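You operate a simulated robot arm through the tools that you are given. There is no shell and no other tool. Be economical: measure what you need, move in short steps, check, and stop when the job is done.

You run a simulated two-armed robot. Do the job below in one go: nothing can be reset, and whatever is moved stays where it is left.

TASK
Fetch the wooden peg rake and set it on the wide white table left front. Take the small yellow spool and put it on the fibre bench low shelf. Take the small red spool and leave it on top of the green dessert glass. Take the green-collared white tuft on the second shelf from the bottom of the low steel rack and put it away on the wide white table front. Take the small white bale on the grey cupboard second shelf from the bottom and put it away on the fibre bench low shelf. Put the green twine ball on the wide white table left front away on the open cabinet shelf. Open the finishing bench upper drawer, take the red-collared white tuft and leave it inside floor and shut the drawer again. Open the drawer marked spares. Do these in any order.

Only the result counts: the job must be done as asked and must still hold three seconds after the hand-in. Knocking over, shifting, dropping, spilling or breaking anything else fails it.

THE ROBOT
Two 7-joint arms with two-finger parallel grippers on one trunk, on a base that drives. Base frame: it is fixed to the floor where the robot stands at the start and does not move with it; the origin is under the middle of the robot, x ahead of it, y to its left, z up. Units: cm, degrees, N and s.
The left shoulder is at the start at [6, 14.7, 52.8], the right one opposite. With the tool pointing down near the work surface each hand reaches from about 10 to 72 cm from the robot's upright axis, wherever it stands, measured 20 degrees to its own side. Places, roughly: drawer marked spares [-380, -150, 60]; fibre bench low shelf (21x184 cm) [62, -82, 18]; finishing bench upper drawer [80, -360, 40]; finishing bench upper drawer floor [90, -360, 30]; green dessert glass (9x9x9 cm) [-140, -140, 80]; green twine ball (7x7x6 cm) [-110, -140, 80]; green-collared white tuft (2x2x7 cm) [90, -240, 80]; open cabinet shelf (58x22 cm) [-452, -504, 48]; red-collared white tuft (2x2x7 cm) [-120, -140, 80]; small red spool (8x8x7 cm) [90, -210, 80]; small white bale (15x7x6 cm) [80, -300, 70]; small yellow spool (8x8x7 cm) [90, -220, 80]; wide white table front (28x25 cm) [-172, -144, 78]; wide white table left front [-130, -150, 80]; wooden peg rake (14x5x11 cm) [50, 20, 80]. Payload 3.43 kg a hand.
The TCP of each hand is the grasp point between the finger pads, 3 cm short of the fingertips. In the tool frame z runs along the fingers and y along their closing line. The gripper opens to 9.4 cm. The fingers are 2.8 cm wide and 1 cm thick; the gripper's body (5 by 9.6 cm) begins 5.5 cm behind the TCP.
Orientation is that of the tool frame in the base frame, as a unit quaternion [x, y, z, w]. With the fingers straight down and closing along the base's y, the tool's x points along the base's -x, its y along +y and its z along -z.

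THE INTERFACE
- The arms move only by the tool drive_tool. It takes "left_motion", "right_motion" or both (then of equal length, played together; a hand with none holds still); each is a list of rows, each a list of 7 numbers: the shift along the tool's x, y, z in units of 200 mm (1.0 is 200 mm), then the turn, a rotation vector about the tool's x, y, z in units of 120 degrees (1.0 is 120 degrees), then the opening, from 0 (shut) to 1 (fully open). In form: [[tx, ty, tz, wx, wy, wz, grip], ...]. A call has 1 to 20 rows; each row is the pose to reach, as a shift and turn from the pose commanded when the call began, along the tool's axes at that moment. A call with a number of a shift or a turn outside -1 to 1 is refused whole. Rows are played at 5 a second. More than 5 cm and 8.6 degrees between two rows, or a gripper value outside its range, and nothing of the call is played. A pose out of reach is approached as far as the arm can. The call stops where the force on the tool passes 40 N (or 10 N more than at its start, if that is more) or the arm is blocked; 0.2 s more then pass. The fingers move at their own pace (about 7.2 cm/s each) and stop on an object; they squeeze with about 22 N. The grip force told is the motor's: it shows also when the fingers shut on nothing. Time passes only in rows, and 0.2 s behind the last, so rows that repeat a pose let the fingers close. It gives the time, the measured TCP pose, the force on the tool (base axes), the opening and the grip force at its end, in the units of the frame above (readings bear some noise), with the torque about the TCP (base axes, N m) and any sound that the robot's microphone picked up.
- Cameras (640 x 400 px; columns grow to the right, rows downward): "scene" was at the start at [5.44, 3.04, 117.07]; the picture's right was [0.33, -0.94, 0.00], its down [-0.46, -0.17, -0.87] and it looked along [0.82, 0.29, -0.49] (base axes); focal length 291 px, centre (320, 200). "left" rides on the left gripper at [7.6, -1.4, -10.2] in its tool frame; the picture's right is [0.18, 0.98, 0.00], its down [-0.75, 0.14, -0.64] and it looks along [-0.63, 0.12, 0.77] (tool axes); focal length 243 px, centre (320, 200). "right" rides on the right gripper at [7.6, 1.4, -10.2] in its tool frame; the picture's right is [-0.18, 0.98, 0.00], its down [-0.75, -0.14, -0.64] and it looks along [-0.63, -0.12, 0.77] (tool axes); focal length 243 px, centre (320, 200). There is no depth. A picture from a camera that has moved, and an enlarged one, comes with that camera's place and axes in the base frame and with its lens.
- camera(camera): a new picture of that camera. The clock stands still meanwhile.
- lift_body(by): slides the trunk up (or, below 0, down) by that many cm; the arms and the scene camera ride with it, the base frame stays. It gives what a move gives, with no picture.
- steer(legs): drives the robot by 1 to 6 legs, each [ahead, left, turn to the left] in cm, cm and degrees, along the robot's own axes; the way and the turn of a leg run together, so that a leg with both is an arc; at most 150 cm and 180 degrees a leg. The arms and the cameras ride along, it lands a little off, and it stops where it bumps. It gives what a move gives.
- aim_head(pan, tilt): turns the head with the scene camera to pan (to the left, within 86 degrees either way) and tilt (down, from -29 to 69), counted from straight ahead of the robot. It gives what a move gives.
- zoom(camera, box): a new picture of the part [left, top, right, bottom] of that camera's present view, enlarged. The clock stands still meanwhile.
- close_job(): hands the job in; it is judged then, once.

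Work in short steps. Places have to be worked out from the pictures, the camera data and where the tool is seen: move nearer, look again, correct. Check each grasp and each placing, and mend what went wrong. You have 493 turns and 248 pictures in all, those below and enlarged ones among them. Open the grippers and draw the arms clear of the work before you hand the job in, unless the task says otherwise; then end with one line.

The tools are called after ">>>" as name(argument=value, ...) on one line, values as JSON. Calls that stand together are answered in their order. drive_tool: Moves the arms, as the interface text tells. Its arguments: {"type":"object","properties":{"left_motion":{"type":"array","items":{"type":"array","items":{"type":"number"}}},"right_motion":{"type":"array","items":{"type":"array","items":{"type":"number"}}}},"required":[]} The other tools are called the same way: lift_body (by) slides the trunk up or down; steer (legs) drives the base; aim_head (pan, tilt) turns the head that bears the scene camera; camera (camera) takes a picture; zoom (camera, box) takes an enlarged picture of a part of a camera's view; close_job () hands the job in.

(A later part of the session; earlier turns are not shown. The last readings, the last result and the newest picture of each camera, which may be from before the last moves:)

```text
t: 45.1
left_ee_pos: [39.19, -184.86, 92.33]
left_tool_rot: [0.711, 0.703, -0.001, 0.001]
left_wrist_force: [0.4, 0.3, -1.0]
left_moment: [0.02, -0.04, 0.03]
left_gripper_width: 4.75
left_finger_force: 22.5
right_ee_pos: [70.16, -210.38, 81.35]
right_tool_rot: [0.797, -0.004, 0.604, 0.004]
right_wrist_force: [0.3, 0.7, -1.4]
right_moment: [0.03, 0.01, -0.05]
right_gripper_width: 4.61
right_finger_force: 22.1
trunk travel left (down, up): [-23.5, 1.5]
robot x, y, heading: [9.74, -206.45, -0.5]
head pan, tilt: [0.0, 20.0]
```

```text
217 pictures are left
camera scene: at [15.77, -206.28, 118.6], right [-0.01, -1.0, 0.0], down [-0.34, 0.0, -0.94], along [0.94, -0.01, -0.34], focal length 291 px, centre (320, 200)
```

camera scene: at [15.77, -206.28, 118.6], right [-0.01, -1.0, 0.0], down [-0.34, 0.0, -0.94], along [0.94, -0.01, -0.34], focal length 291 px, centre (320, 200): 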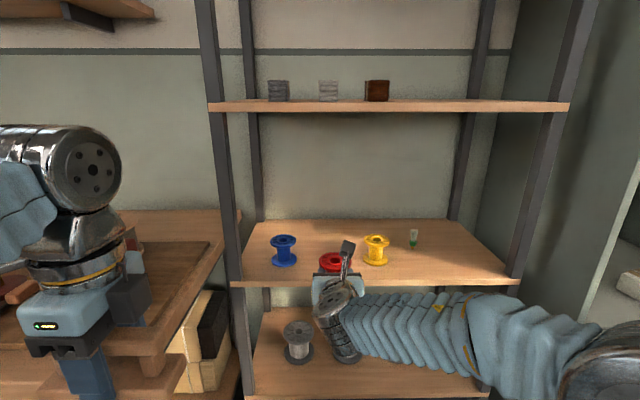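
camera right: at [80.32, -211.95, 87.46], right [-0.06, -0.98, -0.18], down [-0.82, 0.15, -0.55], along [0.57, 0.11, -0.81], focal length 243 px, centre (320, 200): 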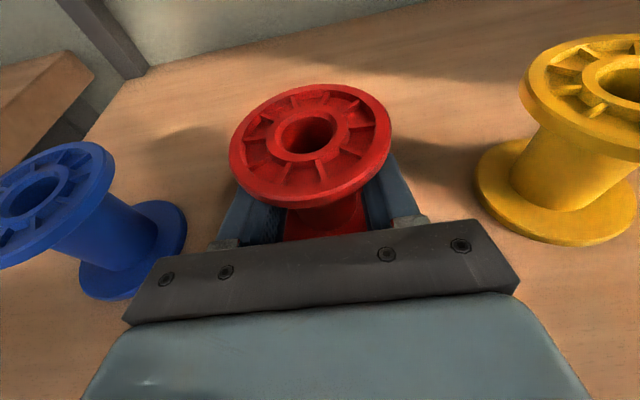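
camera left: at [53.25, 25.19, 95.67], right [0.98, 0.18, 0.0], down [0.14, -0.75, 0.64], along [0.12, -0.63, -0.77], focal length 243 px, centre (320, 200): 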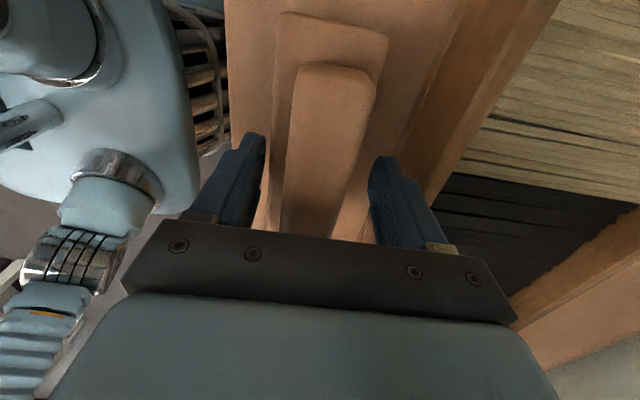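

Both held. I draw the right hand in, back off, and drive left and toward the open floor, then look around for the white table.

>>> drive_tool(right_motion=[[0, 0, -0.2, 0, 0, 0, 0], [0, 0, -0.4, 0, 0, 0, 0], [0, 0.1, -0.6, 0, 0, 0, 0], [0, 0.2, -0.6, 0, 0, 0, 0]])

>>> steer(legs=[[-35, 0, 0], [0, 120, 0], [0, 0, -90]])

>>> aim_head(pan=-50, tilt=20)

>>> camera(camera="scene")

```text
t: 46.1
left_ee_pos: [39.11, -184.91, 92.25]
left_tool_rot: [0.712, 0.703, 0.0, 0.001]
left_wrist_force: [0.5, 1.4, -2.0]
left_moment: [0.01, 0.02, 0.02]
left_gripper_width: 4.76
left_finger_force: 22.2
right_ee_pos: [58.42, -214.25, 84.37]
right_tool_rot: [0.797, -0.005, 0.605, 0.004]
right_wrist_force: [0.2, 0.0, -1.8]
right_moment: [-0.04, 0.03, -0.04]
right_gripper_width: 4.6
right_finger_force: 22.1
trunk travel left (down, up): [-23.5, 1.5]
robot x, y, heading: [9.76, -206.22, -0.9]
head pan, tilt: [0.0, 20.0]
```

```text
t: 57.9
left_ee_pos: [-2.53, -114.35, 92.45]
left_tool_rot: [1.0, -0.002, -0.001, 0.0]
left_wrist_force: [-0.2, 0.2, -1.8]
left_moment: [0.01, 0.0, 0.02]
left_gripper_width: 4.74
left_finger_force: 22.6
right_ee_pos: [-31.55, -133.93, 84.46]
right_tool_rot: [-0.563, 0.564, -0.427, -0.428]
right_wrist_force: [-0.1, 0.2, -1.9]
right_moment: [0.03, -0.06, 0.02]
right_gripper_width: 4.58
right_finger_force: 22.0
trunk travel left (down, up): [-23.5, 1.5]
robot x, y, heading: [-23.85, -84.88, -90.4]
head pan, tilt: [0.0, 20.0]
```

```text
t: 59.0
left_ee_pos: [-2.54, -114.3, 92.38]
left_tool_rot: [1.0, -0.002, -0.001, 0.0]
left_wrist_force: [-0.2, -1.2, -1.1]
left_moment: [0.02, 0.0, -0.02]
left_gripper_width: 4.76
left_finger_force: 22.3
right_ee_pos: [-31.61, -133.82, 84.51]
right_tool_rot: [-0.563, 0.564, -0.427, -0.428]
right_wrist_force: [-0.9, -0.7, -1.0]
right_moment: [0.01, 0.01, 0.0]
right_gripper_width: 4.56
right_finger_force: 21.7
trunk travel left (down, up): [-23.5, 1.5]
robot x, y, heading: [-24.23, -84.94, -90.0]
head pan, tilt: [-50.0, 20.0]
```

```text
216 pictures are left
camera scene: at [-31.3, -87.86, 118.6], right [-0.64, 0.77, 0.0], down [0.26, 0.22, -0.94], along [-0.72, -0.6, -0.34], focal length 291 px, centre (320, 200)
```

scene: 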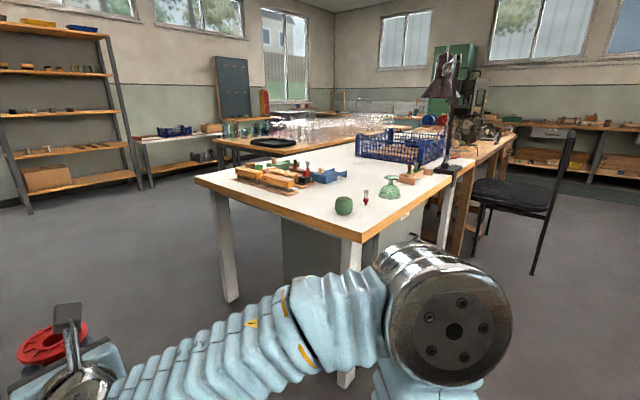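

The table corner is near [-102, -130] and the ball, red tuft and glass stand along its front. I zoom.

>>> zoom(camera="scene", box=[190, 120, 480, 250])

>>> zoom(camera="scene", box=[320, 150, 460, 240])

```text
2.21 times, centred on (335, 185) of scene
camera zoom: at [-31.3, -87.86, 118.6], right [-0.64, 0.77, 0.0], down [0.26, 0.22, -0.94], along [-0.72, -0.6, -0.34], focal length 642 px, centre (287, 233)
```

zoom: 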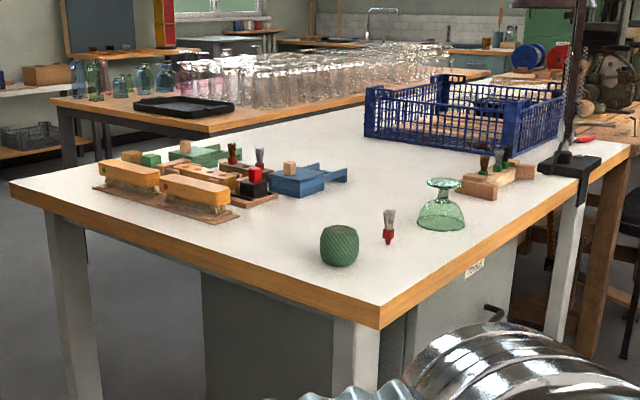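

```text
4.44 times, centred on (390, 195) of scene
camera zoom: at [-31.3, -87.86, 118.6], right [-0.64, 0.77, 0.0], down [0.26, 0.22, -0.94], along [-0.72, -0.6, -0.34], focal length 1293 px, centre (9, 222)
```

zoom: 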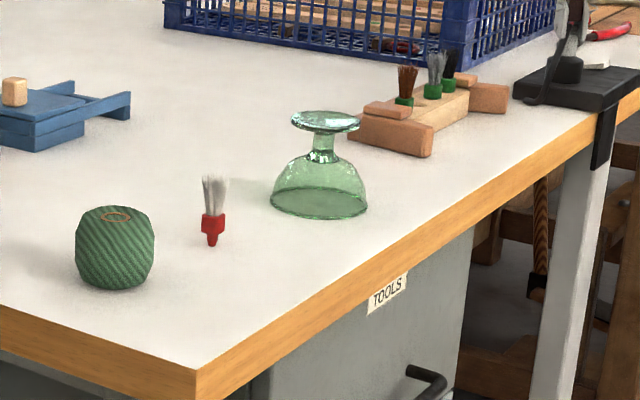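

The glass stands upside down with its foot as a flat top disc. I back away 20 cm and drive sideways to stand before the table's left front.

>>> steer(legs=[[-25, 0, 0], [0, -108, 0]])

>>> aim_head(pan=0, tilt=30)

>>> camera(camera="scene")

```text
t: 66.0
left_ee_pos: [-110.65, -88.49, 92.37]
left_tool_rot: [1.0, -0.008, -0.001, 0.0]
left_wrist_force: [-0.3, 0.2, -1.1]
left_moment: [-0.01, 0.0, -0.01]
left_gripper_width: 4.73
left_finger_force: 21.5
right_ee_pos: [-139.91, -107.85, 84.54]
right_tool_rot: [-0.56, 0.566, -0.425, -0.431]
right_wrist_force: [0.0, -0.4, -2.1]
right_moment: [-0.03, 0.0, 0.0]
right_gripper_width: 4.55
right_finger_force: 22.0
trunk travel left (down, up): [-23.5, 1.5]
robot x, y, heading: [-131.5, -58.6, -91.0]
head pan, tilt: [-50.0, 20.0]
```

```text
t: 67.2
left_ee_pos: [-110.57, -88.56, 92.43]
left_tool_rot: [1.0, -0.008, -0.001, 0.0]
left_wrist_force: [0.6, 0.2, -1.9]
left_moment: [-0.03, 0.01, 0.01]
left_gripper_width: 4.76
left_finger_force: 21.8
right_ee_pos: [-139.88, -107.86, 84.38]
right_tool_rot: [-0.56, 0.566, -0.426, -0.43]
right_wrist_force: [0.5, -0.3, -1.3]
right_moment: [0.01, 0.01, 0.0]
right_gripper_width: 4.55
right_finger_force: 22.5
trunk travel left (down, up): [-23.5, 1.5]
robot x, y, heading: [-132.11, -58.49, -90.9]
head pan, tilt: [0.0, 30.0]
```

```text
213 pictures are left
camera scene: at [-132.04, -64.9, 117.0], right [-1.0, 0.02, 0.0], down [0.01, 0.5, -0.87], along [-0.01, -0.87, -0.5], focal length 291 px, centre (320, 200)
```

scene: 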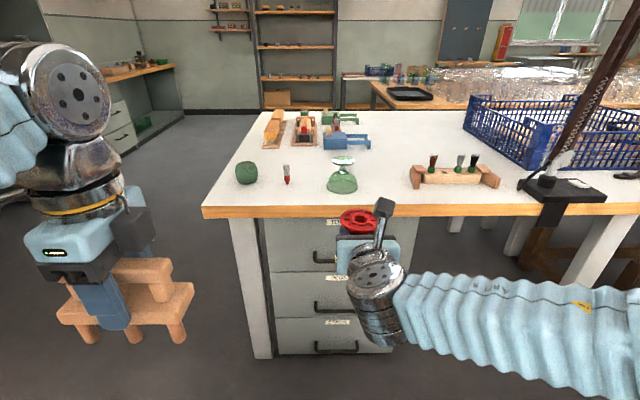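

I raise the spool above the glass height and drive 15 cm closer, then look from the hand.

>>> drive_tool(right_motion=[[0.2, 0, -0.05, 0, 0, 0, 0], [0.41, 0, -0.115, 0, 0, 0, 0], [0.41, 0, -0.115, 0, 0, 0, 0]])

>>> steer(legs=[[18, 0, 0]])

>>> camera(camera="right")

>>> camera(camera="scene")

```text
t: 68.0
left_ee_pos: [-110.55, -88.6, 92.38]
left_tool_rot: [1.0, -0.007, 0.0, 0.001]
left_wrist_force: [0.3, -0.2, -2.0]
left_moment: [-0.01, 0.04, 0.0]
left_gripper_width: 4.75
left_finger_force: 22.1
right_ee_pos: [-139.99, -107.67, 92.92]
right_tool_rot: [-0.56, 0.567, -0.425, -0.43]
right_wrist_force: [0.6, 0.6, -1.4]
right_moment: [-0.01, -0.02, 0.02]
right_gripper_width: 4.56
right_finger_force: 22.0
trunk travel left (down, up): [-23.5, 1.5]
robot x, y, heading: [-132.09, -59.03, -90.9]
head pan, tilt: [0.0, 30.0]
```

```text
t: 69.5
left_ee_pos: [-110.98, -106.54, 92.39]
left_tool_rot: [1.0, -0.008, 0.0, -0.001]
left_wrist_force: [0.0, -0.2, -1.9]
left_moment: [0.02, 0.0, 0.01]
left_gripper_width: 4.76
left_finger_force: 21.9
right_ee_pos: [-140.33, -125.64, 92.96]
right_tool_rot: [-0.56, 0.567, -0.425, -0.43]
right_wrist_force: [-0.1, 0.2, -0.5]
right_moment: [0.01, 0.02, 0.01]
right_gripper_width: 4.54
right_finger_force: 21.9
trunk travel left (down, up): [-23.5, 1.5]
robot x, y, heading: [-132.21, -76.6, -90.9]
head pan, tilt: [0.0, 30.0]
```

```text
212 pictures are left
camera right: at [-141.5, -117.82, 103.11], right [-0.98, 0.06, -0.18], down [0.15, 0.82, -0.55], along [0.11, -0.57, -0.81], focal length 243 px, centre (320, 200)
```

right: 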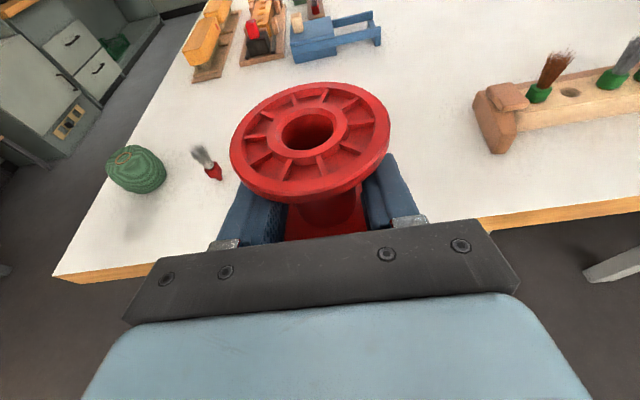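

```text
211 pictures are left
camera scene: at [-132.31, -82.84, 116.99], right [-1.0, 0.02, 0.0], down [0.01, 0.5, -0.87], along [-0.01, -0.87, -0.5], focal length 291 px, centre (320, 200)
```

scene: 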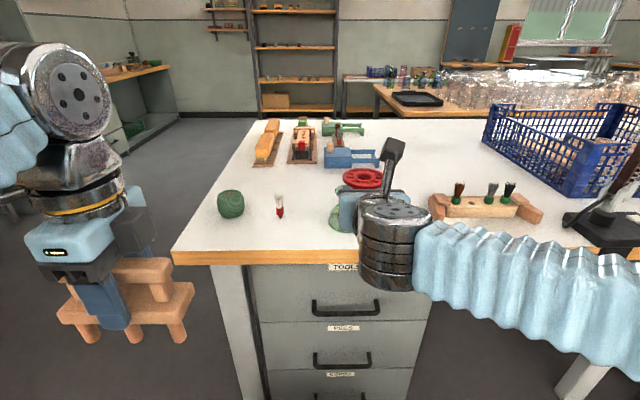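

The spool hides the glass. I shift the right hand 14 cm to its right to see the glass from both cameras.

>>> drive_tool(right_motion=[[0, 0.24, 0, 0, 0, 0, 0], [0, 0.48, 0, 0, 0, 0, 0], [0, 0.7, 0, 0, 0, 0, 0], [0, 0.7, 0, 0, 0, 0, 0]])

>>> camera(camera="right")

>>> zoom(camera="scene", box=[200, 130, 440, 280])

```text
t: 70.5
left_ee_pos: [-111.01, -106.53, 92.34]
left_tool_rot: [1.0, -0.008, 0.0, 0.0]
left_wrist_force: [-0.1, -0.2, -1.7]
left_moment: [-0.01, 0.0, 0.0]
left_gripper_width: 4.74
left_finger_force: 21.9
right_ee_pos: [-154.22, -125.46, 93.0]
right_tool_rot: [-0.559, 0.567, -0.424, -0.43]
right_wrist_force: [-0.2, -0.6, -1.2]
right_moment: [0.02, 0.04, 0.01]
right_gripper_width: 4.54
right_finger_force: 22.2
trunk travel left (down, up): [-23.5, 1.5]
robot x, y, heading: [-132.16, -76.98, -90.9]
head pan, tilt: [0.0, 30.0]
```

```text
210 pictures are left
camera right: at [-155.58, -117.72, 103.14], right [-0.98, 0.06, -0.18], down [0.15, 0.82, -0.55], along [0.11, -0.57, -0.81], focal length 243 px, centre (320, 200)
```

right: 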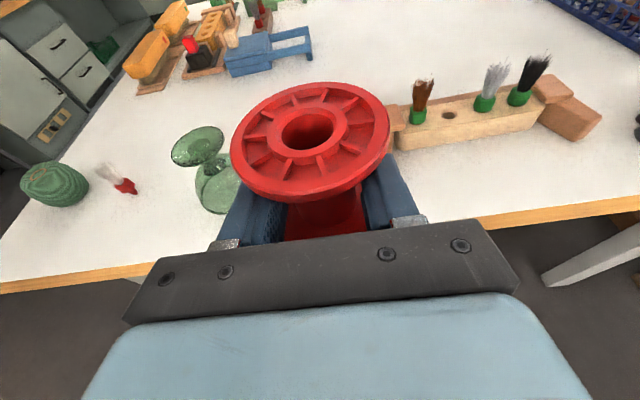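

```text
2.67 times, centred on (320, 205) of scene
camera zoom: at [-132.33, -82.85, 116.99], right [-1.0, 0.02, 0.0], down [0.01, 0.5, -0.87], along [-0.01, -0.87, -0.5], focal length 776 px, centre (320, 187)
```

zoom: 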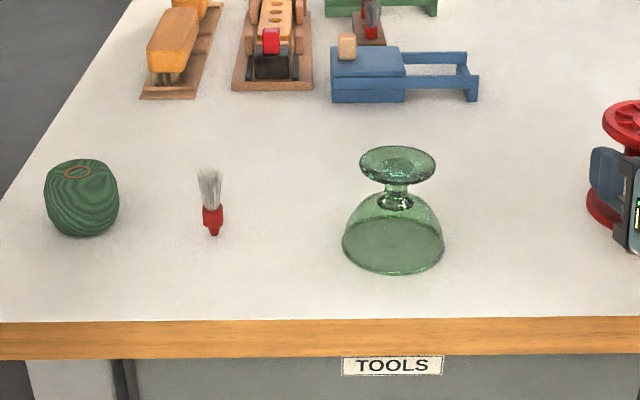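

The glass foot is at about [-139.6, -140.4, 86.0], 6.5 cm wide. I bring the spool over it, keeping 3 cm clearance.

>>> drive_tool(right_motion=[[0.03, -0.15, 0.1, 0, 0, 0, 0], [0.06, -0.3, 0.21, 0, 0, 0, 0], [0.09, -0.45, 0.33, 0, 0, 0, 0], [0.14, -0.62, 0.48, 0, 0, 0, 0], [0.194, -0.75, 0.694, 0, 0, 0, 0], [0.194, -0.75, 0.694, 0, 0, 0, 0]])

>>> zoom(camera="scene", box=[240, 130, 440, 255])

>>> camera(camera="right")

```text
refused: row 5 steps farther than a row can; nothing moved
```

```text
3.20 times, centred on (340, 192) of scene
camera zoom: at [-132.33, -82.85, 116.99], right [-1.0, 0.02, 0.0], down [0.01, 0.5, -0.87], along [-0.01, -0.87, -0.5], focal length 931 px, centre (256, 224)
```

zoom: 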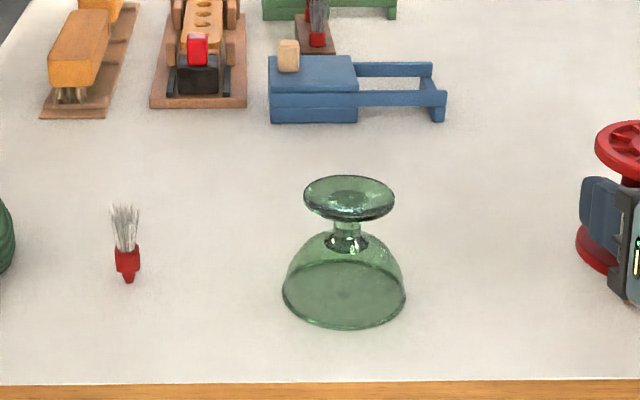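

```text
207 pictures are left
camera right: at [-155.58, -117.72, 103.14], right [-0.98, 0.06, -0.18], down [0.15, 0.82, -0.55], along [0.11, -0.57, -0.81], focal length 243 px, centre (320, 200)
```

right: 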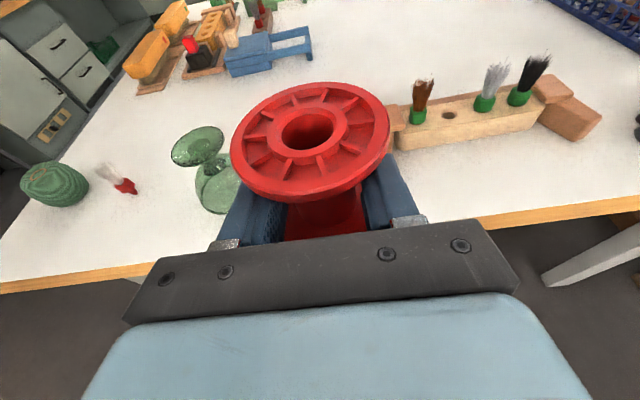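

The last row step was too long. Same move with even steps.

>>> drive_tool(right_motion=[[0.03, -0.11, 0.1, 0, 0, 0, 0], [0.06, -0.22, 0.2, 0, 0, 0, 0], [0.09, -0.33, 0.3, 0, 0, 0, 0], [0.11, -0.44, 0.4, 0, 0, 0, 0], [0.14, -0.55, 0.5, 0, 0, 0, 0], [0.17, -0.65, 0.6, 0, 0, 0, 0], [0.194, -0.75, 0.694, 0, 0, 0, 0], [0.194, -0.75, 0.694, 0, 0, 0, 0]])

>>> zoom(camera="scene", box=[240, 130, 440, 255])

```text
t: 72.3
left_ee_pos: [-110.93, -106.46, 92.33]
left_tool_rot: [1.0, -0.009, -0.001, 0.0]
left_wrist_force: [0.9, -0.5, -2.0]
left_moment: [0.02, 0.0, 0.02]
left_gripper_width: 4.8
left_finger_force: 21.4
right_ee_pos: [-139.37, -139.93, 93.04]
right_tool_rot: [-0.559, 0.567, -0.425, -0.431]
right_wrist_force: [0.0, 0.5, -1.1]
right_moment: [0.0, 0.01, -0.04]
right_gripper_width: 4.53
right_finger_force: 22.1
trunk travel left (down, up): [-23.5, 1.5]
robot x, y, heading: [-131.9, -76.58, -90.8]
head pan, tilt: [0.0, 30.0]
```

```text
3.20 times, centred on (340, 192) of scene
camera zoom: at [-132.3, -82.87, 116.99], right [-1.0, 0.02, 0.0], down [0.01, 0.5, -0.87], along [-0.01, -0.87, -0.5], focal length 931 px, centre (256, 224)
```

zoom: 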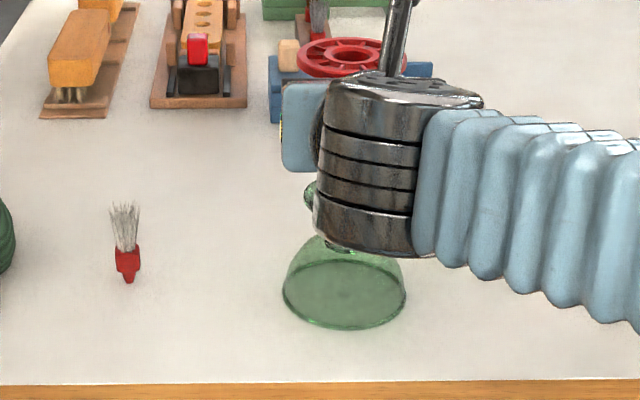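

The spool is about 0.5 cm off in x. I correct and lower 2.6 cm.

>>> drive_tool(right_motion=[[-0.06, 0.025, 0.017, 0, 0, 0, 0], [-0.125, 0.025, 0.035, 0, 0, 0, 0], [-0.125, 0.025, 0.035, 0, 0, 0, 0]])

>>> zoom(camera="scene", box=[280, 120, 400, 195])

```text
t: 73.1
left_ee_pos: [-110.95, -106.54, 92.33]
left_tool_rot: [1.0, -0.008, -0.001, -0.001]
left_wrist_force: [0.1, 1.3, -1.5]
left_moment: [0.01, -0.01, -0.06]
left_gripper_width: 4.77
left_finger_force: 22.0
right_ee_pos: [-139.89, -140.07, 90.28]
right_tool_rot: [-0.56, 0.567, -0.424, -0.43]
right_wrist_force: [0.3, 0.2, -1.6]
right_moment: [0.04, 0.02, 0.01]
right_gripper_width: 4.54
right_finger_force: 22.2
trunk travel left (down, up): [-23.5, 1.5]
robot x, y, heading: [-132.21, -76.81, -90.8]
head pan, tilt: [0.0, 30.0]
```

```text
5.33 times, centred on (340, 158) of scene
camera zoom: at [-132.31, -82.87, 116.99], right [-1.0, 0.02, 0.0], down [0.01, 0.5, -0.87], along [-0.01, -0.87, -0.5], focal length 1552 px, centre (213, 427)
```

zoom: 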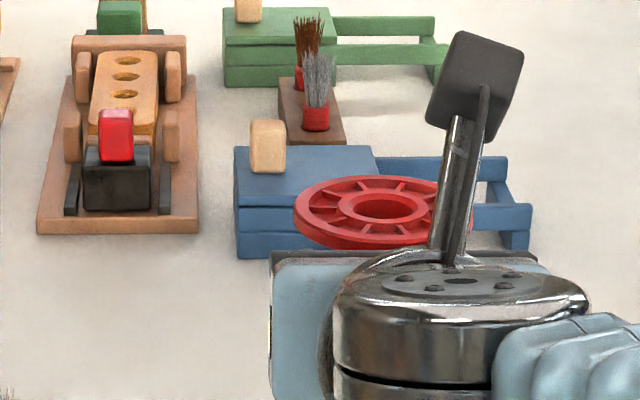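

The spool is now over the foot, with the bottom about 0.8 cm above it. I lower by small steps and watch the force.

>>> drive_tool(right_motion=[[-0.012, 0, 0.0034, 0, 0, 0, 0], [-0.024, 0, 0.0067, 0, 0, 0, 0], [-0.024, 0, 0.0067, 0, 0, 0, 0]])

>>> drive_tool(right_motion=[[-0.012, 0, 0.0034, 0, 0, 0, 0], [-0.012, 0, 0.0034, 0, 0, 0, 0]])

```text
t: 73.9
left_ee_pos: [-110.9, -106.55, 92.29]
left_tool_rot: [1.0, -0.008, -0.001, 0.0]
left_wrist_force: [-0.2, 0.0, -1.8]
left_moment: [-0.02, 0.02, 0.01]
left_gripper_width: 4.76
left_finger_force: 22.3
right_ee_pos: [-139.91, -140.07, 89.83]
right_tool_rot: [-0.56, 0.566, -0.425, -0.43]
right_wrist_force: [-0.1, -0.6, -0.3]
right_moment: [0.03, 0.0, 0.02]
right_gripper_width: 4.54
right_finger_force: 22.1
trunk travel left (down, up): [-23.5, 1.5]
robot x, y, heading: [-132.2, -77.15, -90.8]
head pan, tilt: [0.0, 30.0]
```

```text
t: 74.5
left_ee_pos: [-110.81, -106.59, 92.37]
left_tool_rot: [1.0, -0.009, -0.001, 0.0]
left_wrist_force: [-0.2, -0.6, -1.5]
left_moment: [0.01, 0.0, -0.01]
left_gripper_width: 4.75
left_finger_force: 21.8
right_ee_pos: [-139.94, -139.95, 89.68]
right_tool_rot: [-0.559, 0.567, -0.425, -0.431]
right_wrist_force: [-1.0, -3.6, 8.8]
right_moment: [-0.13, 0.01, -0.04]
right_gripper_width: 4.52
right_finger_force: 21.7
trunk travel left (down, up): [-23.5, 1.5]
robot x, y, heading: [-132.03, -76.78, -91.1]
head pan, tilt: [0.0, 30.0]
```

Contact at about 9 N, so the spool rests on the foot. I relieve slightly and open.

>>> drive_tool(right_motion=[[0.004, 0, -0.001, 0, 0, 0, 0], [0.004, 0, -0.001, 0, 0, 0, 0.3], [0.004, 0, -0.001, 0, 0, 0, 0.6], [0.004, 0, -0.001, 0, 0, 0, 1], [0.004, 0, -0.001, 0, 0, 0, 1]])

>>> camera(camera="right")

```text
t: 75.7
left_ee_pos: [-111.0, -106.4, 92.37]
left_tool_rot: [1.0, -0.008, 0.0, 0.0]
left_wrist_force: [0.5, -0.5, -1.7]
left_moment: [0.02, -0.01, -0.02]
left_gripper_width: 4.75
left_finger_force: 22.3
right_ee_pos: [-139.93, -140.03, 89.71]
right_tool_rot: [-0.559, 0.567, -0.425, -0.431]
right_wrist_force: [0.9, 0.6, -0.7]
right_moment: [0.01, -0.03, 0.03]
right_gripper_width: 9.41
right_finger_force: 0.1
trunk travel left (down, up): [-23.5, 1.5]
robot x, y, heading: [-132.17, -76.66, -91.0]
head pan, tilt: [0.0, 30.0]
```

```text
204 pictures are left
camera right: at [-141.18, -132.27, 99.82], right [-0.98, 0.06, -0.18], down [0.15, 0.82, -0.55], along [0.11, -0.57, -0.81], focal length 243 px, centre (320, 200)
```

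right: 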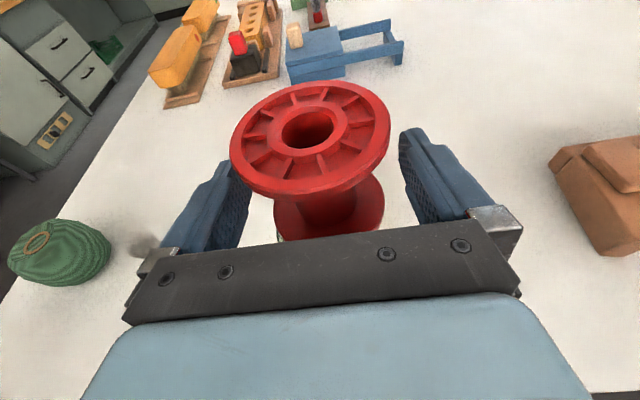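

It stands. I withdraw straight back.

>>> drive_tool(right_motion=[[-0.05, 0, -0.18, 0, 0, 0, 1], [-0.1, 0, -0.36, 0, 0, 0, 1], [-0.15, 0, -0.54, 0, 0, 0, 1], [-0.2, 0, -0.72, 0, 0, 0, 1]])

>>> zoom(camera="scene", box=[200, 130, 440, 280])

>>> camera(camera="right")

```text
t: 76.7
left_ee_pos: [-110.95, -106.49, 92.35]
left_tool_rot: [1.0, -0.008, 0.0, 0.0]
left_wrist_force: [0.3, 0.0, -1.1]
left_moment: [0.05, 0.02, 0.0]
left_gripper_width: 4.77
left_finger_force: 22.1
right_ee_pos: [-139.81, -124.98, 89.75]
right_tool_rot: [-0.559, 0.568, -0.424, -0.431]
right_wrist_force: [0.0, -0.1, 0.0]
right_moment: [0.01, 0.03, -0.01]
right_gripper_width: 9.4
right_finger_force: 0.1
trunk travel left (down, up): [-23.5, 1.5]
robot x, y, heading: [-132.29, -76.42, -91.0]
head pan, tilt: [0.0, 30.0]
```

```text
2.67 times, centred on (320, 205) of scene
camera zoom: at [-132.31, -82.88, 116.99], right [-1.0, 0.02, 0.0], down [0.01, 0.5, -0.87], along [-0.01, -0.87, -0.5], focal length 776 px, centre (320, 187)
```

zoom: 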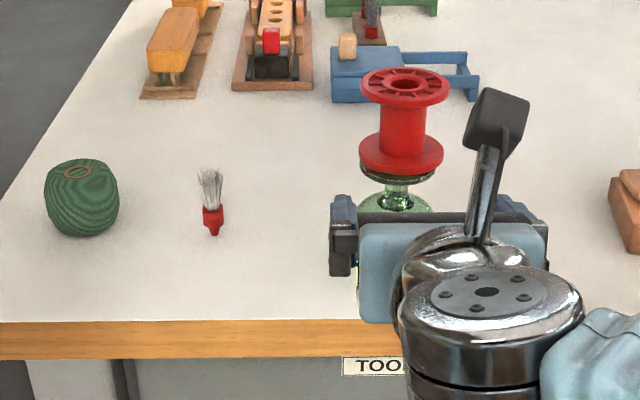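

```text
202 pictures are left
camera right: at [-140.94, -117.24, 99.96], right [-0.98, 0.06, -0.18], down [0.15, 0.82, -0.55], along [0.11, -0.57, -0.81], focal length 243 px, centre (320, 200)
```

right: 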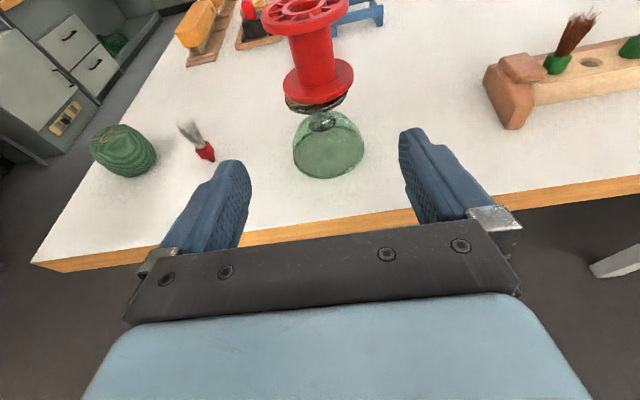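

The red spool sits well on the glass. For the red tuft at about [-122.9, -143.1] I tip the right hand to point straight down.

>>> drive_tool(right_motion=[[0, 0, 0, 0, -0.0688, 0, 1], [0, 0, 0, 0, -0.1376, 0, 0.9], [0, 0, 0, 0, -0.2064, 0, 0.8], [0, 0, 0, 0, -0.2752, 0, 0.7], [0, 0, 0, 0, -0.344, 0, 0.6], [0, 0, 0, 0, -0.4128, 0, 0.5], [0, 0, 0, 0, -0.4816, 0, 0.5], [0, 0, 0, 0, -0.5504, 0, 0.5], [0, 0, 0, 0, -0.619, 0, 0.5], [0, 0, 0, 0, -0.619, 0, 0.5]])

>>> camera(camera="right")

>>> camera(camera="scene")

```text
t: 78.9
left_ee_pos: [-111.02, -106.47, 92.37]
left_tool_rot: [1.0, -0.008, -0.001, 0.0]
left_wrist_force: [0.5, -0.6, -1.5]
left_moment: [0.04, 0.0, 0.02]
left_gripper_width: 4.77
left_finger_force: 21.8
right_ee_pos: [-139.72, -125.19, 89.64]
right_tool_rot: [-0.703, 0.712, 0.0, 0.0]
right_wrist_force: [-0.4, 0.2, 0.2]
right_moment: [0.01, -0.01, -0.04]
right_gripper_width: 4.74
right_finger_force: 0.1
trunk travel left (down, up): [-23.5, 1.5]
robot x, y, heading: [-131.83, -77.02, -90.8]
head pan, tilt: [0.0, 30.0]
```

```text
201 pictures are left
camera right: at [-141.18, -132.79, 100.02], right [-0.98, 0.2, 0.0], down [0.15, 0.75, 0.64], along [0.13, 0.63, -0.77], focal length 243 px, centre (320, 200)
```

right: 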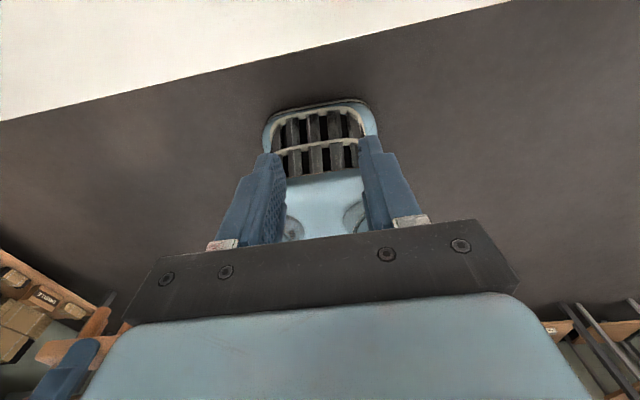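

```text
200 pictures are left
camera scene: at [-132.31, -82.87, 116.99], right [-1.0, 0.02, 0.0], down [0.01, 0.5, -0.87], along [-0.01, -0.87, -0.5], focal length 291 px, centre (320, 200)
```

scene: 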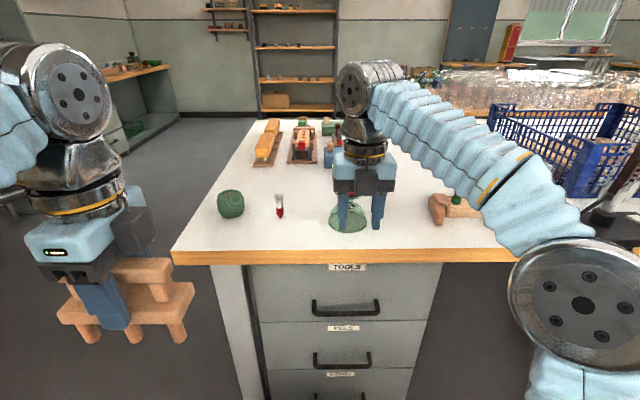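

The hand points down. I move sideways first, then over the tuft while staying at z 90.

>>> drive_tool(right_motion=[[0, -0.2, 0, 0, 0, 0, 0.5], [0, -0.4, 0, 0, 0, 0, 0.5], [0, -0.6, 0, 0, 0, 0, 0.5], [0, -0.825, 0, 0, 0, 0, 0.5], [0.2, -0.835, 0, 0, 0, 0, 0.5], [0.4, -0.835, 0, 0, 0, 0, 0.5], [0.6, -0.835, 0, 0, 0, 0, 0.5], [0.8, -0.835, 0, 0, 0, 0, 0.5], [0.8, -0.835, 0, 0, 0, 0, 0.5]])

>>> camera(camera="right")

>>> zoom(camera="scene", box=[200, 130, 400, 255])

```text
t: 80.9
left_ee_pos: [-111.01, -106.55, 92.31]
left_tool_rot: [1.0, -0.008, 0.0, -0.001]
left_wrist_force: [-1.3, -0.4, -1.0]
left_moment: [0.04, -0.03, -0.04]
left_gripper_width: 4.79
left_finger_force: 21.9
right_ee_pos: [-127.85, -133.09, 82.73]
right_tool_rot: [-0.702, 0.712, -0.002, 0.0]
right_wrist_force: [-0.8, -0.2, -0.3]
right_moment: [0.01, -0.06, -0.03]
right_gripper_width: 4.68
right_finger_force: 0.0
right hand out of reach, approached as far as the arm can: row 4, 5, 6, 7, 8, 9
trunk travel left (down, up): [-23.5, 1.5]
robot x, y, heading: [-132.4, -76.76, -90.6]
head pan, tilt: [0.0, 30.0]
```

```text
199 pictures are left
camera right: at [-129.26, -140.69, 93.16], right [-0.98, 0.2, 0.0], down [0.15, 0.75, 0.64], along [0.13, 0.63, -0.77], focal length 243 px, centre (320, 200)
```

right: 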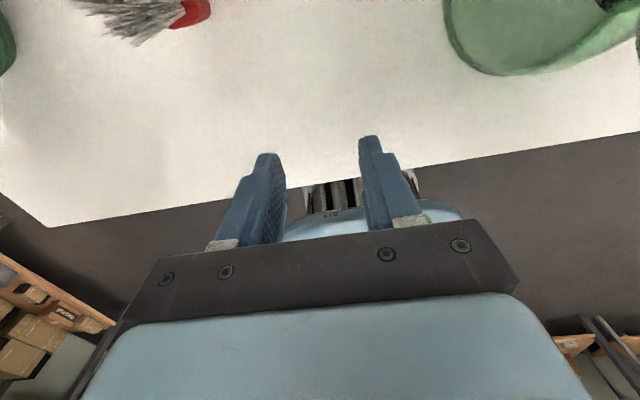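

```text
3.20 times, centred on (300, 192) of scene
camera zoom: at [-132.4, -82.94, 116.99], right [-1.0, 0.02, 0.0], down [0.01, 0.5, -0.87], along [-0.01, -0.87, -0.5], focal length 931 px, centre (384, 224)
```

zoom: 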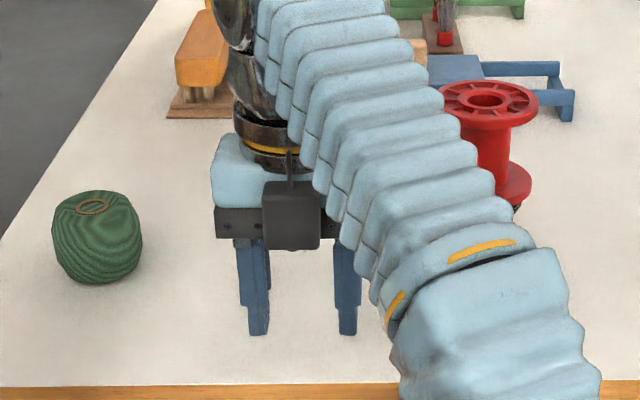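

The reach was too short and the hand sank, though nothing was touched. I retract the hand, then drive closer and to the left.

>>> drive_tool(right_motion=[[-0.2, 0, -0.05, 0, 0, 0, 0.5], [-0.4, 0, -0.15, 0, 0, 0, 0.5], [-0.55, 0, -0.3, 0, 0, 0, 0.5], [-0.55, 0, -0.3, 0, 0, 0, 0.5]])

>>> steer(legs=[[0, 14, 0], [12, 0, 0]])

>>> camera(camera="scene")

```text
t: 81.9
left_ee_pos: [-110.97, -106.62, 92.45]
left_tool_rot: [1.0, -0.007, -0.001, 0.001]
left_wrist_force: [0.7, -0.3, -1.8]
left_moment: [-0.02, 0.02, 0.0]
left_gripper_width: 4.76
left_finger_force: 21.7
right_ee_pos: [-127.39, -121.66, 88.88]
right_tool_rot: [-0.702, 0.712, -0.001, 0.0]
right_wrist_force: [0.0, 0.4, 0.2]
right_moment: [0.01, 0.04, -0.02]
right_gripper_width: 4.69
right_finger_force: 0.1
trunk travel left (down, up): [-23.5, 1.5]
robot x, y, heading: [-132.4, -76.63, -91.0]
head pan, tilt: [0.0, 30.0]
```

```text
t: 84.0
left_ee_pos: [-97.0, -118.76, 92.34]
left_tool_rot: [1.0, -0.008, -0.002, -0.001]
left_wrist_force: [-0.2, -0.4, -2.1]
left_moment: [0.0, 0.01, 0.0]
left_gripper_width: 4.76
left_finger_force: 22.3
right_ee_pos: [-113.6, -133.98, 88.77]
right_tool_rot: [-0.702, 0.712, 0.0, -0.001]
right_wrist_force: [0.1, 0.2, 0.9]
right_moment: [-0.01, 0.0, 0.03]
right_gripper_width: 4.69
right_finger_force: 0.0
trunk travel left (down, up): [-23.5, 1.5]
robot x, y, heading: [-118.31, -89.37, -90.8]
head pan, tilt: [0.0, 30.0]
```

```text
197 pictures are left
camera scene: at [-118.46, -95.12, 116.99], right [-1.0, 0.02, 0.0], down [0.01, 0.5, -0.87], along [-0.01, -0.87, -0.5], focal length 291 px, centre (320, 200)
```

scene: 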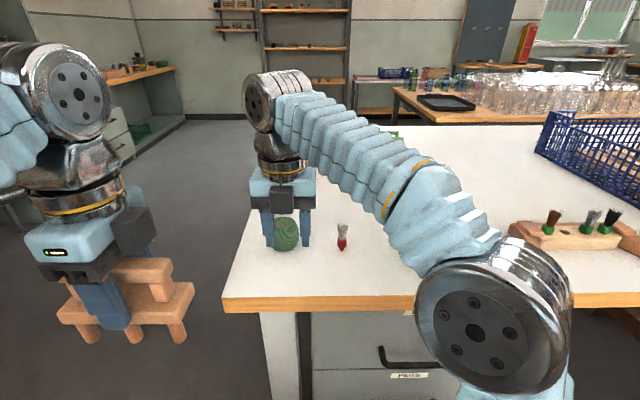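

The tuft is at about [-123.6, -142.9]. I move over it at the same height.

>>> drive_tool(right_motion=[[0.1, 0.15, 0, 0, 0, 0, 0.5], [0.2, 0.3, 0, 0, 0, 0, 0.5], [0.32, 0.42, 0, 0, 0, 0, 0.5], [0.445, 0.495, 0, 0, 0, 0, 0.5], [0.445, 0.495, 0, 0, 0, 0, 0.5]])

>>> camera(camera="right")

>>> zoom(camera="scene", box=[240, 150, 440, 275])

```text
t: 85.2
left_ee_pos: [-97.03, -118.83, 92.4]
left_tool_rot: [1.0, -0.008, -0.001, 0.0]
left_wrist_force: [0.6, 0.4, -0.7]
left_moment: [0.01, 0.01, 0.01]
left_gripper_width: 4.76
left_finger_force: 22.3
right_ee_pos: [-123.66, -142.88, 88.72]
right_tool_rot: [-0.702, 0.712, -0.001, -0.002]
right_wrist_force: [-0.3, -0.5, 0.4]
right_moment: [0.03, 0.01, 0.0]
right_gripper_width: 4.71
right_finger_force: 0.0
trunk travel left (down, up): [-23.5, 1.5]
robot x, y, heading: [-118.13, -88.99, -90.9]
head pan, tilt: [0.0, 30.0]
```

```text
196 pictures are left
camera right: at [-125.15, -150.42, 99.12], right [-0.98, 0.2, 0.0], down [0.15, 0.75, 0.64], along [0.13, 0.63, -0.77], focal length 243 px, centre (320, 200)
```

right: 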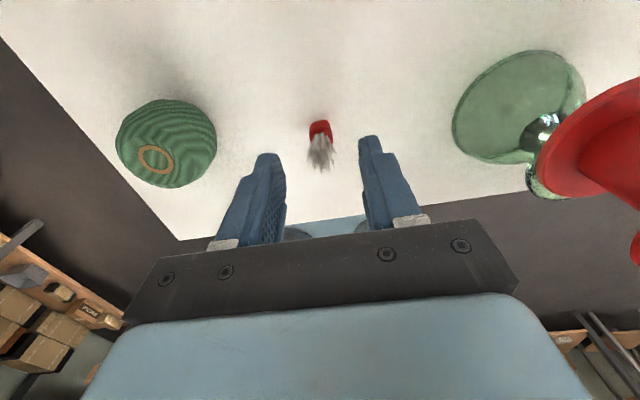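

```text
3.20 times, centred on (340, 212) of scene
camera zoom: at [-118.47, -95.16, 116.99], right [-1.0, 0.02, 0.0], down [0.01, 0.5, -0.87], along [-0.01, -0.87, -0.5], focal length 931 px, centre (256, 160)
```

zoom: 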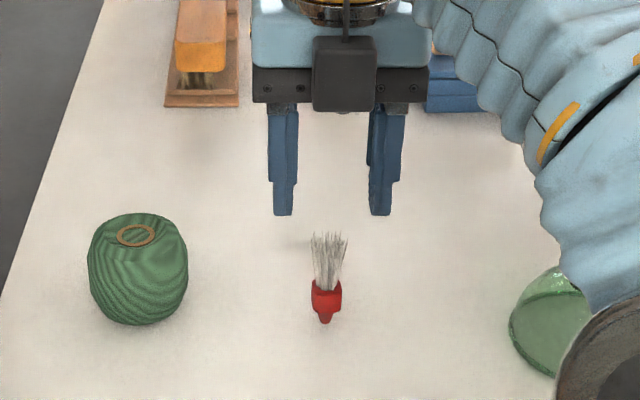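

Tuft at about [-123.2, -141.5], table top about 78. I shift 1.4 cm and descend to the collar.

>>> drive_tool(right_motion=[[-0.07, -0.02, 0.05, 0, 0, 0, 0.5], [-0.07, -0.02, 0.2, 0, 0, 0, 0.5], [-0.07, -0.02, 0.345, 0, 0, 0, 0.5], [-0.07, -0.02, 0.345, 0, 0, 0, 0.5]])

>>> camera(camera="right")

>>> zoom(camera="scene", box=[280, 190, 400, 265])

```text
t: 86.2
left_ee_pos: [-97.07, -118.84, 92.33]
left_tool_rot: [1.0, -0.008, -0.001, 0.0]
left_wrist_force: [-0.3, -0.5, -1.3]
left_moment: [-0.03, -0.01, 0.02]
left_gripper_width: 4.76
left_finger_force: 22.0
right_ee_pos: [-123.21, -141.44, 81.93]
right_tool_rot: [-0.702, 0.712, 0.0, 0.0]
right_wrist_force: [0.8, 0.6, 0.3]
right_moment: [0.0, 0.02, -0.01]
right_gripper_width: 4.7
right_finger_force: 0.1
trunk travel left (down, up): [-23.5, 1.5]
robot x, y, heading: [-118.48, -89.05, -91.1]
head pan, tilt: [0.0, 30.0]
```

```text
194 pictures are left
camera right: at [-124.69, -149.02, 92.19], right [-0.98, 0.2, 0.0], down [0.15, 0.75, 0.64], along [0.13, 0.63, -0.77], focal length 243 px, centre (320, 200)
```

right: 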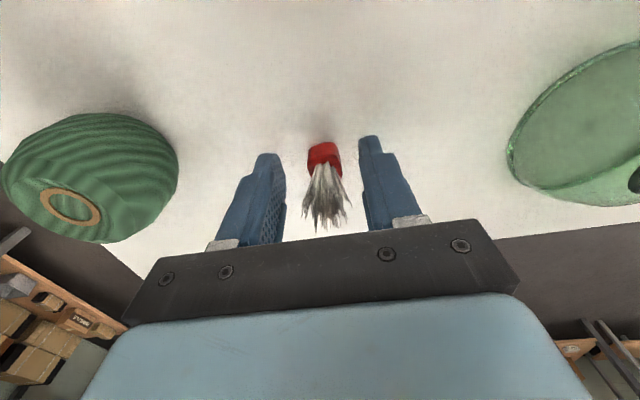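

```text
5.33 times, centred on (340, 228) of scene
camera zoom: at [-118.47, -95.15, 116.99], right [-1.0, 0.02, 0.0], down [0.01, 0.5, -0.87], along [-0.01, -0.87, -0.5], focal length 1552 px, centre (213, 53)
```

zoom: 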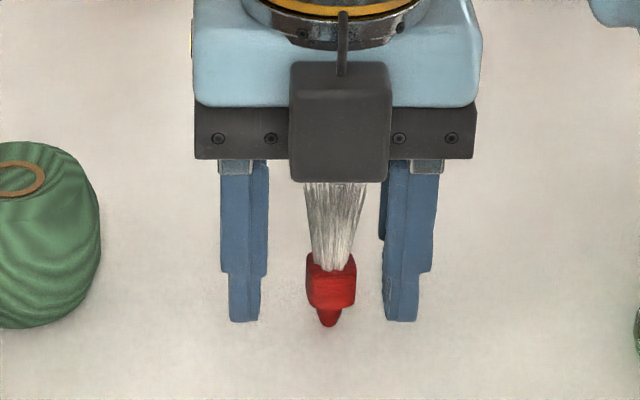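

Centred. I close on the collar and lift 1.5 cm… first the close.

>>> drive_tool(right_motion=[[0, 0, 0.015, 0, 0, 0, 0.3], [0, 0, 0.015, 0, 0, 0, 0.1], [0, 0, 0.015, 0, 0, 0, 0], [0, 0, 0.015, 0, 0, 0, 0]])

>>> drive_tool(right_motion=[[0, 0, -0.1, 0, 0, 0, 0], [0, 0, -0.25, 0, 0, 0, 0], [0, 0, -0.4, 0, 0, 0, 0], [0, 0, -0.4, 0, 0, 0, 0]])

>>> zoom(camera="scene", box=[240, 130, 440, 255])

```text
t: 87.2
left_ee_pos: [-97.06, -118.66, 92.5]
left_tool_rot: [1.0, -0.008, -0.001, 0.0]
left_wrist_force: [0.2, -0.3, -1.2]
left_moment: [0.0, 0.0, -0.03]
left_gripper_width: 4.76
left_finger_force: 22.5
right_ee_pos: [-123.14, -141.34, 81.61]
right_tool_rot: [-0.703, 0.711, 0.0, 0.0]
right_wrist_force: [-0.2, 1.0, -0.7]
right_moment: [0.06, 0.01, 0.03]
right_gripper_width: 1.64
right_finger_force: 21.8
trunk travel left (down, up): [-23.5, 1.5]
robot x, y, heading: [-118.25, -88.67, -90.9]
head pan, tilt: [0.0, 30.0]
```

```text
t: 88.2
left_ee_pos: [-97.06, -118.79, 92.33]
left_tool_rot: [1.0, -0.008, -0.001, 0.0]
left_wrist_force: [0.9, -0.4, -0.8]
left_moment: [0.02, 0.02, -0.03]
left_gripper_width: 4.74
left_finger_force: 22.7
right_ee_pos: [-123.07, -141.41, 89.64]
right_tool_rot: [-0.702, 0.712, -0.001, -0.001]
right_wrist_force: [0.6, -0.4, 0.7]
right_moment: [0.05, 0.01, 0.0]
right_gripper_width: 1.64
right_finger_force: 21.6
trunk travel left (down, up): [-23.5, 1.5]
robot x, y, heading: [-118.41, -88.98, -90.9]
head pan, tilt: [0.0, 30.0]
```

```text
3.20 times, centred on (340, 192) of scene
camera zoom: at [-118.46, -95.14, 116.99], right [-1.0, 0.02, 0.0], down [0.01, 0.5, -0.87], along [-0.01, -0.87, -0.5], focal length 931 px, centre (256, 224)
```

zoom: 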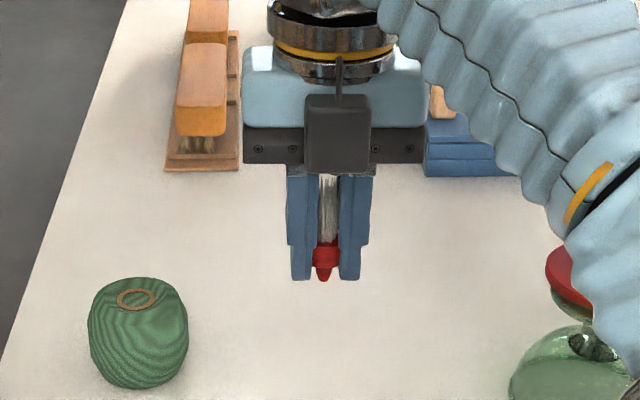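

Tuft secured. I retract the right hand and shift the base right 10 cm to set the rake down where the tuft stood.

>>> drive_tool(right_motion=[[-0.2, 0, 0, 0, 0, 0, 0], [-0.4, 0, 0, 0, 0, 0, 0], [-0.6, 0, 0, 0, 0, 0, 0], [-0.8, 0, 0, 0, 0, 0, 0], [-0.98, 0, 0, 0, 0, 0, 0], [-0.98, 0.2, 0, 0, 0, 0, 0], [-0.98, 0.4, 0, 0, 0, 0, 0], [-0.98, 0.6, 0, 0, 0, 0, 0]])

>>> steer(legs=[[0, -10, 0]])

>>> camera(camera="scene")

```text
t: 90.0
left_ee_pos: [-97.04, -118.82, 92.4]
left_tool_rot: [1.0, -0.007, 0.0, 0.0]
left_wrist_force: [0.1, -1.6, -2.5]
left_moment: [0.0, 0.02, -0.01]
left_gripper_width: 4.77
left_finger_force: 21.8
right_ee_pos: [-135.01, -121.68, 89.7]
right_tool_rot: [-0.702, 0.712, -0.001, -0.001]
right_wrist_force: [0.5, -0.9, -0.2]
right_moment: [0.01, -0.02, 0.01]
right_gripper_width: 1.68
right_finger_force: 22.0
trunk travel left (down, up): [-23.5, 1.5]
robot x, y, heading: [-118.63, -89.12, -91.0]
head pan, tilt: [0.0, 30.0]
```

```text
t: 91.2
left_ee_pos: [-107.02, -118.66, 92.32]
left_tool_rot: [1.0, -0.009, 0.0, 0.0]
left_wrist_force: [0.4, -0.4, -1.3]
left_moment: [0.01, 0.02, 0.02]
left_gripper_width: 4.77
left_finger_force: 21.9
right_ee_pos: [-145.1, -121.58, 89.73]
right_tool_rot: [-0.702, 0.713, -0.001, 0.0]
right_wrist_force: [1.0, -0.2, -1.0]
right_moment: [0.0, -0.01, -0.02]
right_gripper_width: 1.64
right_finger_force: 22.5
trunk travel left (down, up): [-23.5, 1.5]
robot x, y, heading: [-128.54, -89.11, -91.0]
head pan, tilt: [0.0, 30.0]
```

```text
191 pictures are left
camera scene: at [-128.39, -94.97, 116.99], right [-1.0, 0.02, 0.0], down [0.01, 0.5, -0.87], along [-0.01, -0.87, -0.5], focal length 291 px, centre (320, 200)
```

scene: 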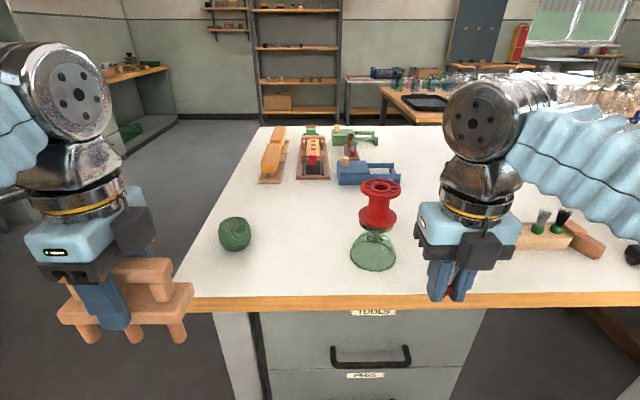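

I move the rake sideways in front of the table, raised a little, then forward.

>>> drive_tool(left_motion=[[-0.2, 0, -0.05, 0, 0, 0, 0], [-0.4, 0, -0.1, 0, 0, 0, 0], [-0.6, 0, -0.15, 0, 0, 0, 0], [-0.8, 0.1, -0.15, 0, 0, 0, 0], [-0.9, 0.3, -0.15, 0, 0, 0, 0], [-0.9, 0.5, -0.15, 0, 0, 0, 0], [-0.9, 0.7, -0.15, 0, 0, 0, 0], [-0.9, 0.7, -0.15, 0, 0, 0, 0]])

>>> camera(camera="scene")

>>> camera(camera="left")

```text
t: 93.0
left_ee_pos: [-125.39, -132.24, 95.5]
left_tool_rot: [1.0, -0.009, -0.001, 0.0]
left_wrist_force: [-0.7, 0.0, -1.6]
left_moment: [-0.03, -0.01, 0.04]
left_gripper_width: 4.74
left_finger_force: 21.7
right_ee_pos: [-144.95, -121.48, 89.5]
right_tool_rot: [-0.702, 0.713, -0.001, -0.001]
right_wrist_force: [-0.6, -0.4, -1.0]
right_moment: [-0.02, -0.03, 0.01]
right_gripper_width: 1.65
right_finger_force: 21.7
trunk travel left (down, up): [-23.5, 1.5]
robot x, y, heading: [-128.16, -88.61, -90.9]
head pan, tilt: [0.0, 30.0]
```

```text
190 pictures are left
camera scene: at [-128.46, -94.97, 117.0], right [-1.0, 0.02, 0.0], down [0.01, 0.5, -0.87], along [-0.01, -0.87, -0.5], focal length 291 px, centre (320, 200)
```

scene: 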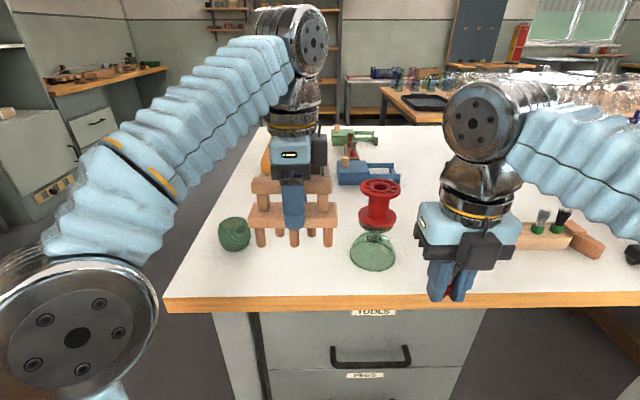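

```text
189 pictures are left
camera left: at [-117.59, -131.01, 105.71], right [0.17, -0.99, 0.0], down [-0.75, -0.13, 0.64], along [-0.63, -0.11, -0.77], focal length 243 px, centre (320, 200)
```

left: 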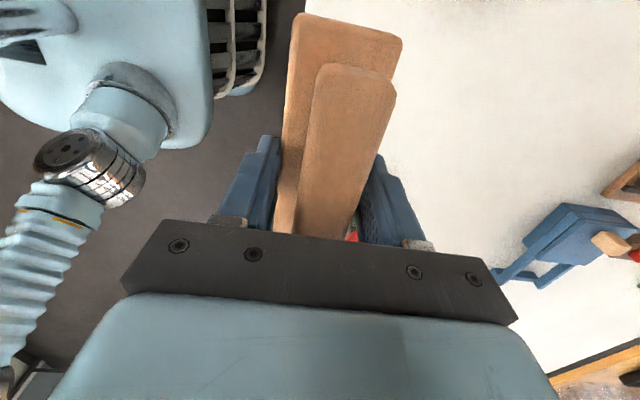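

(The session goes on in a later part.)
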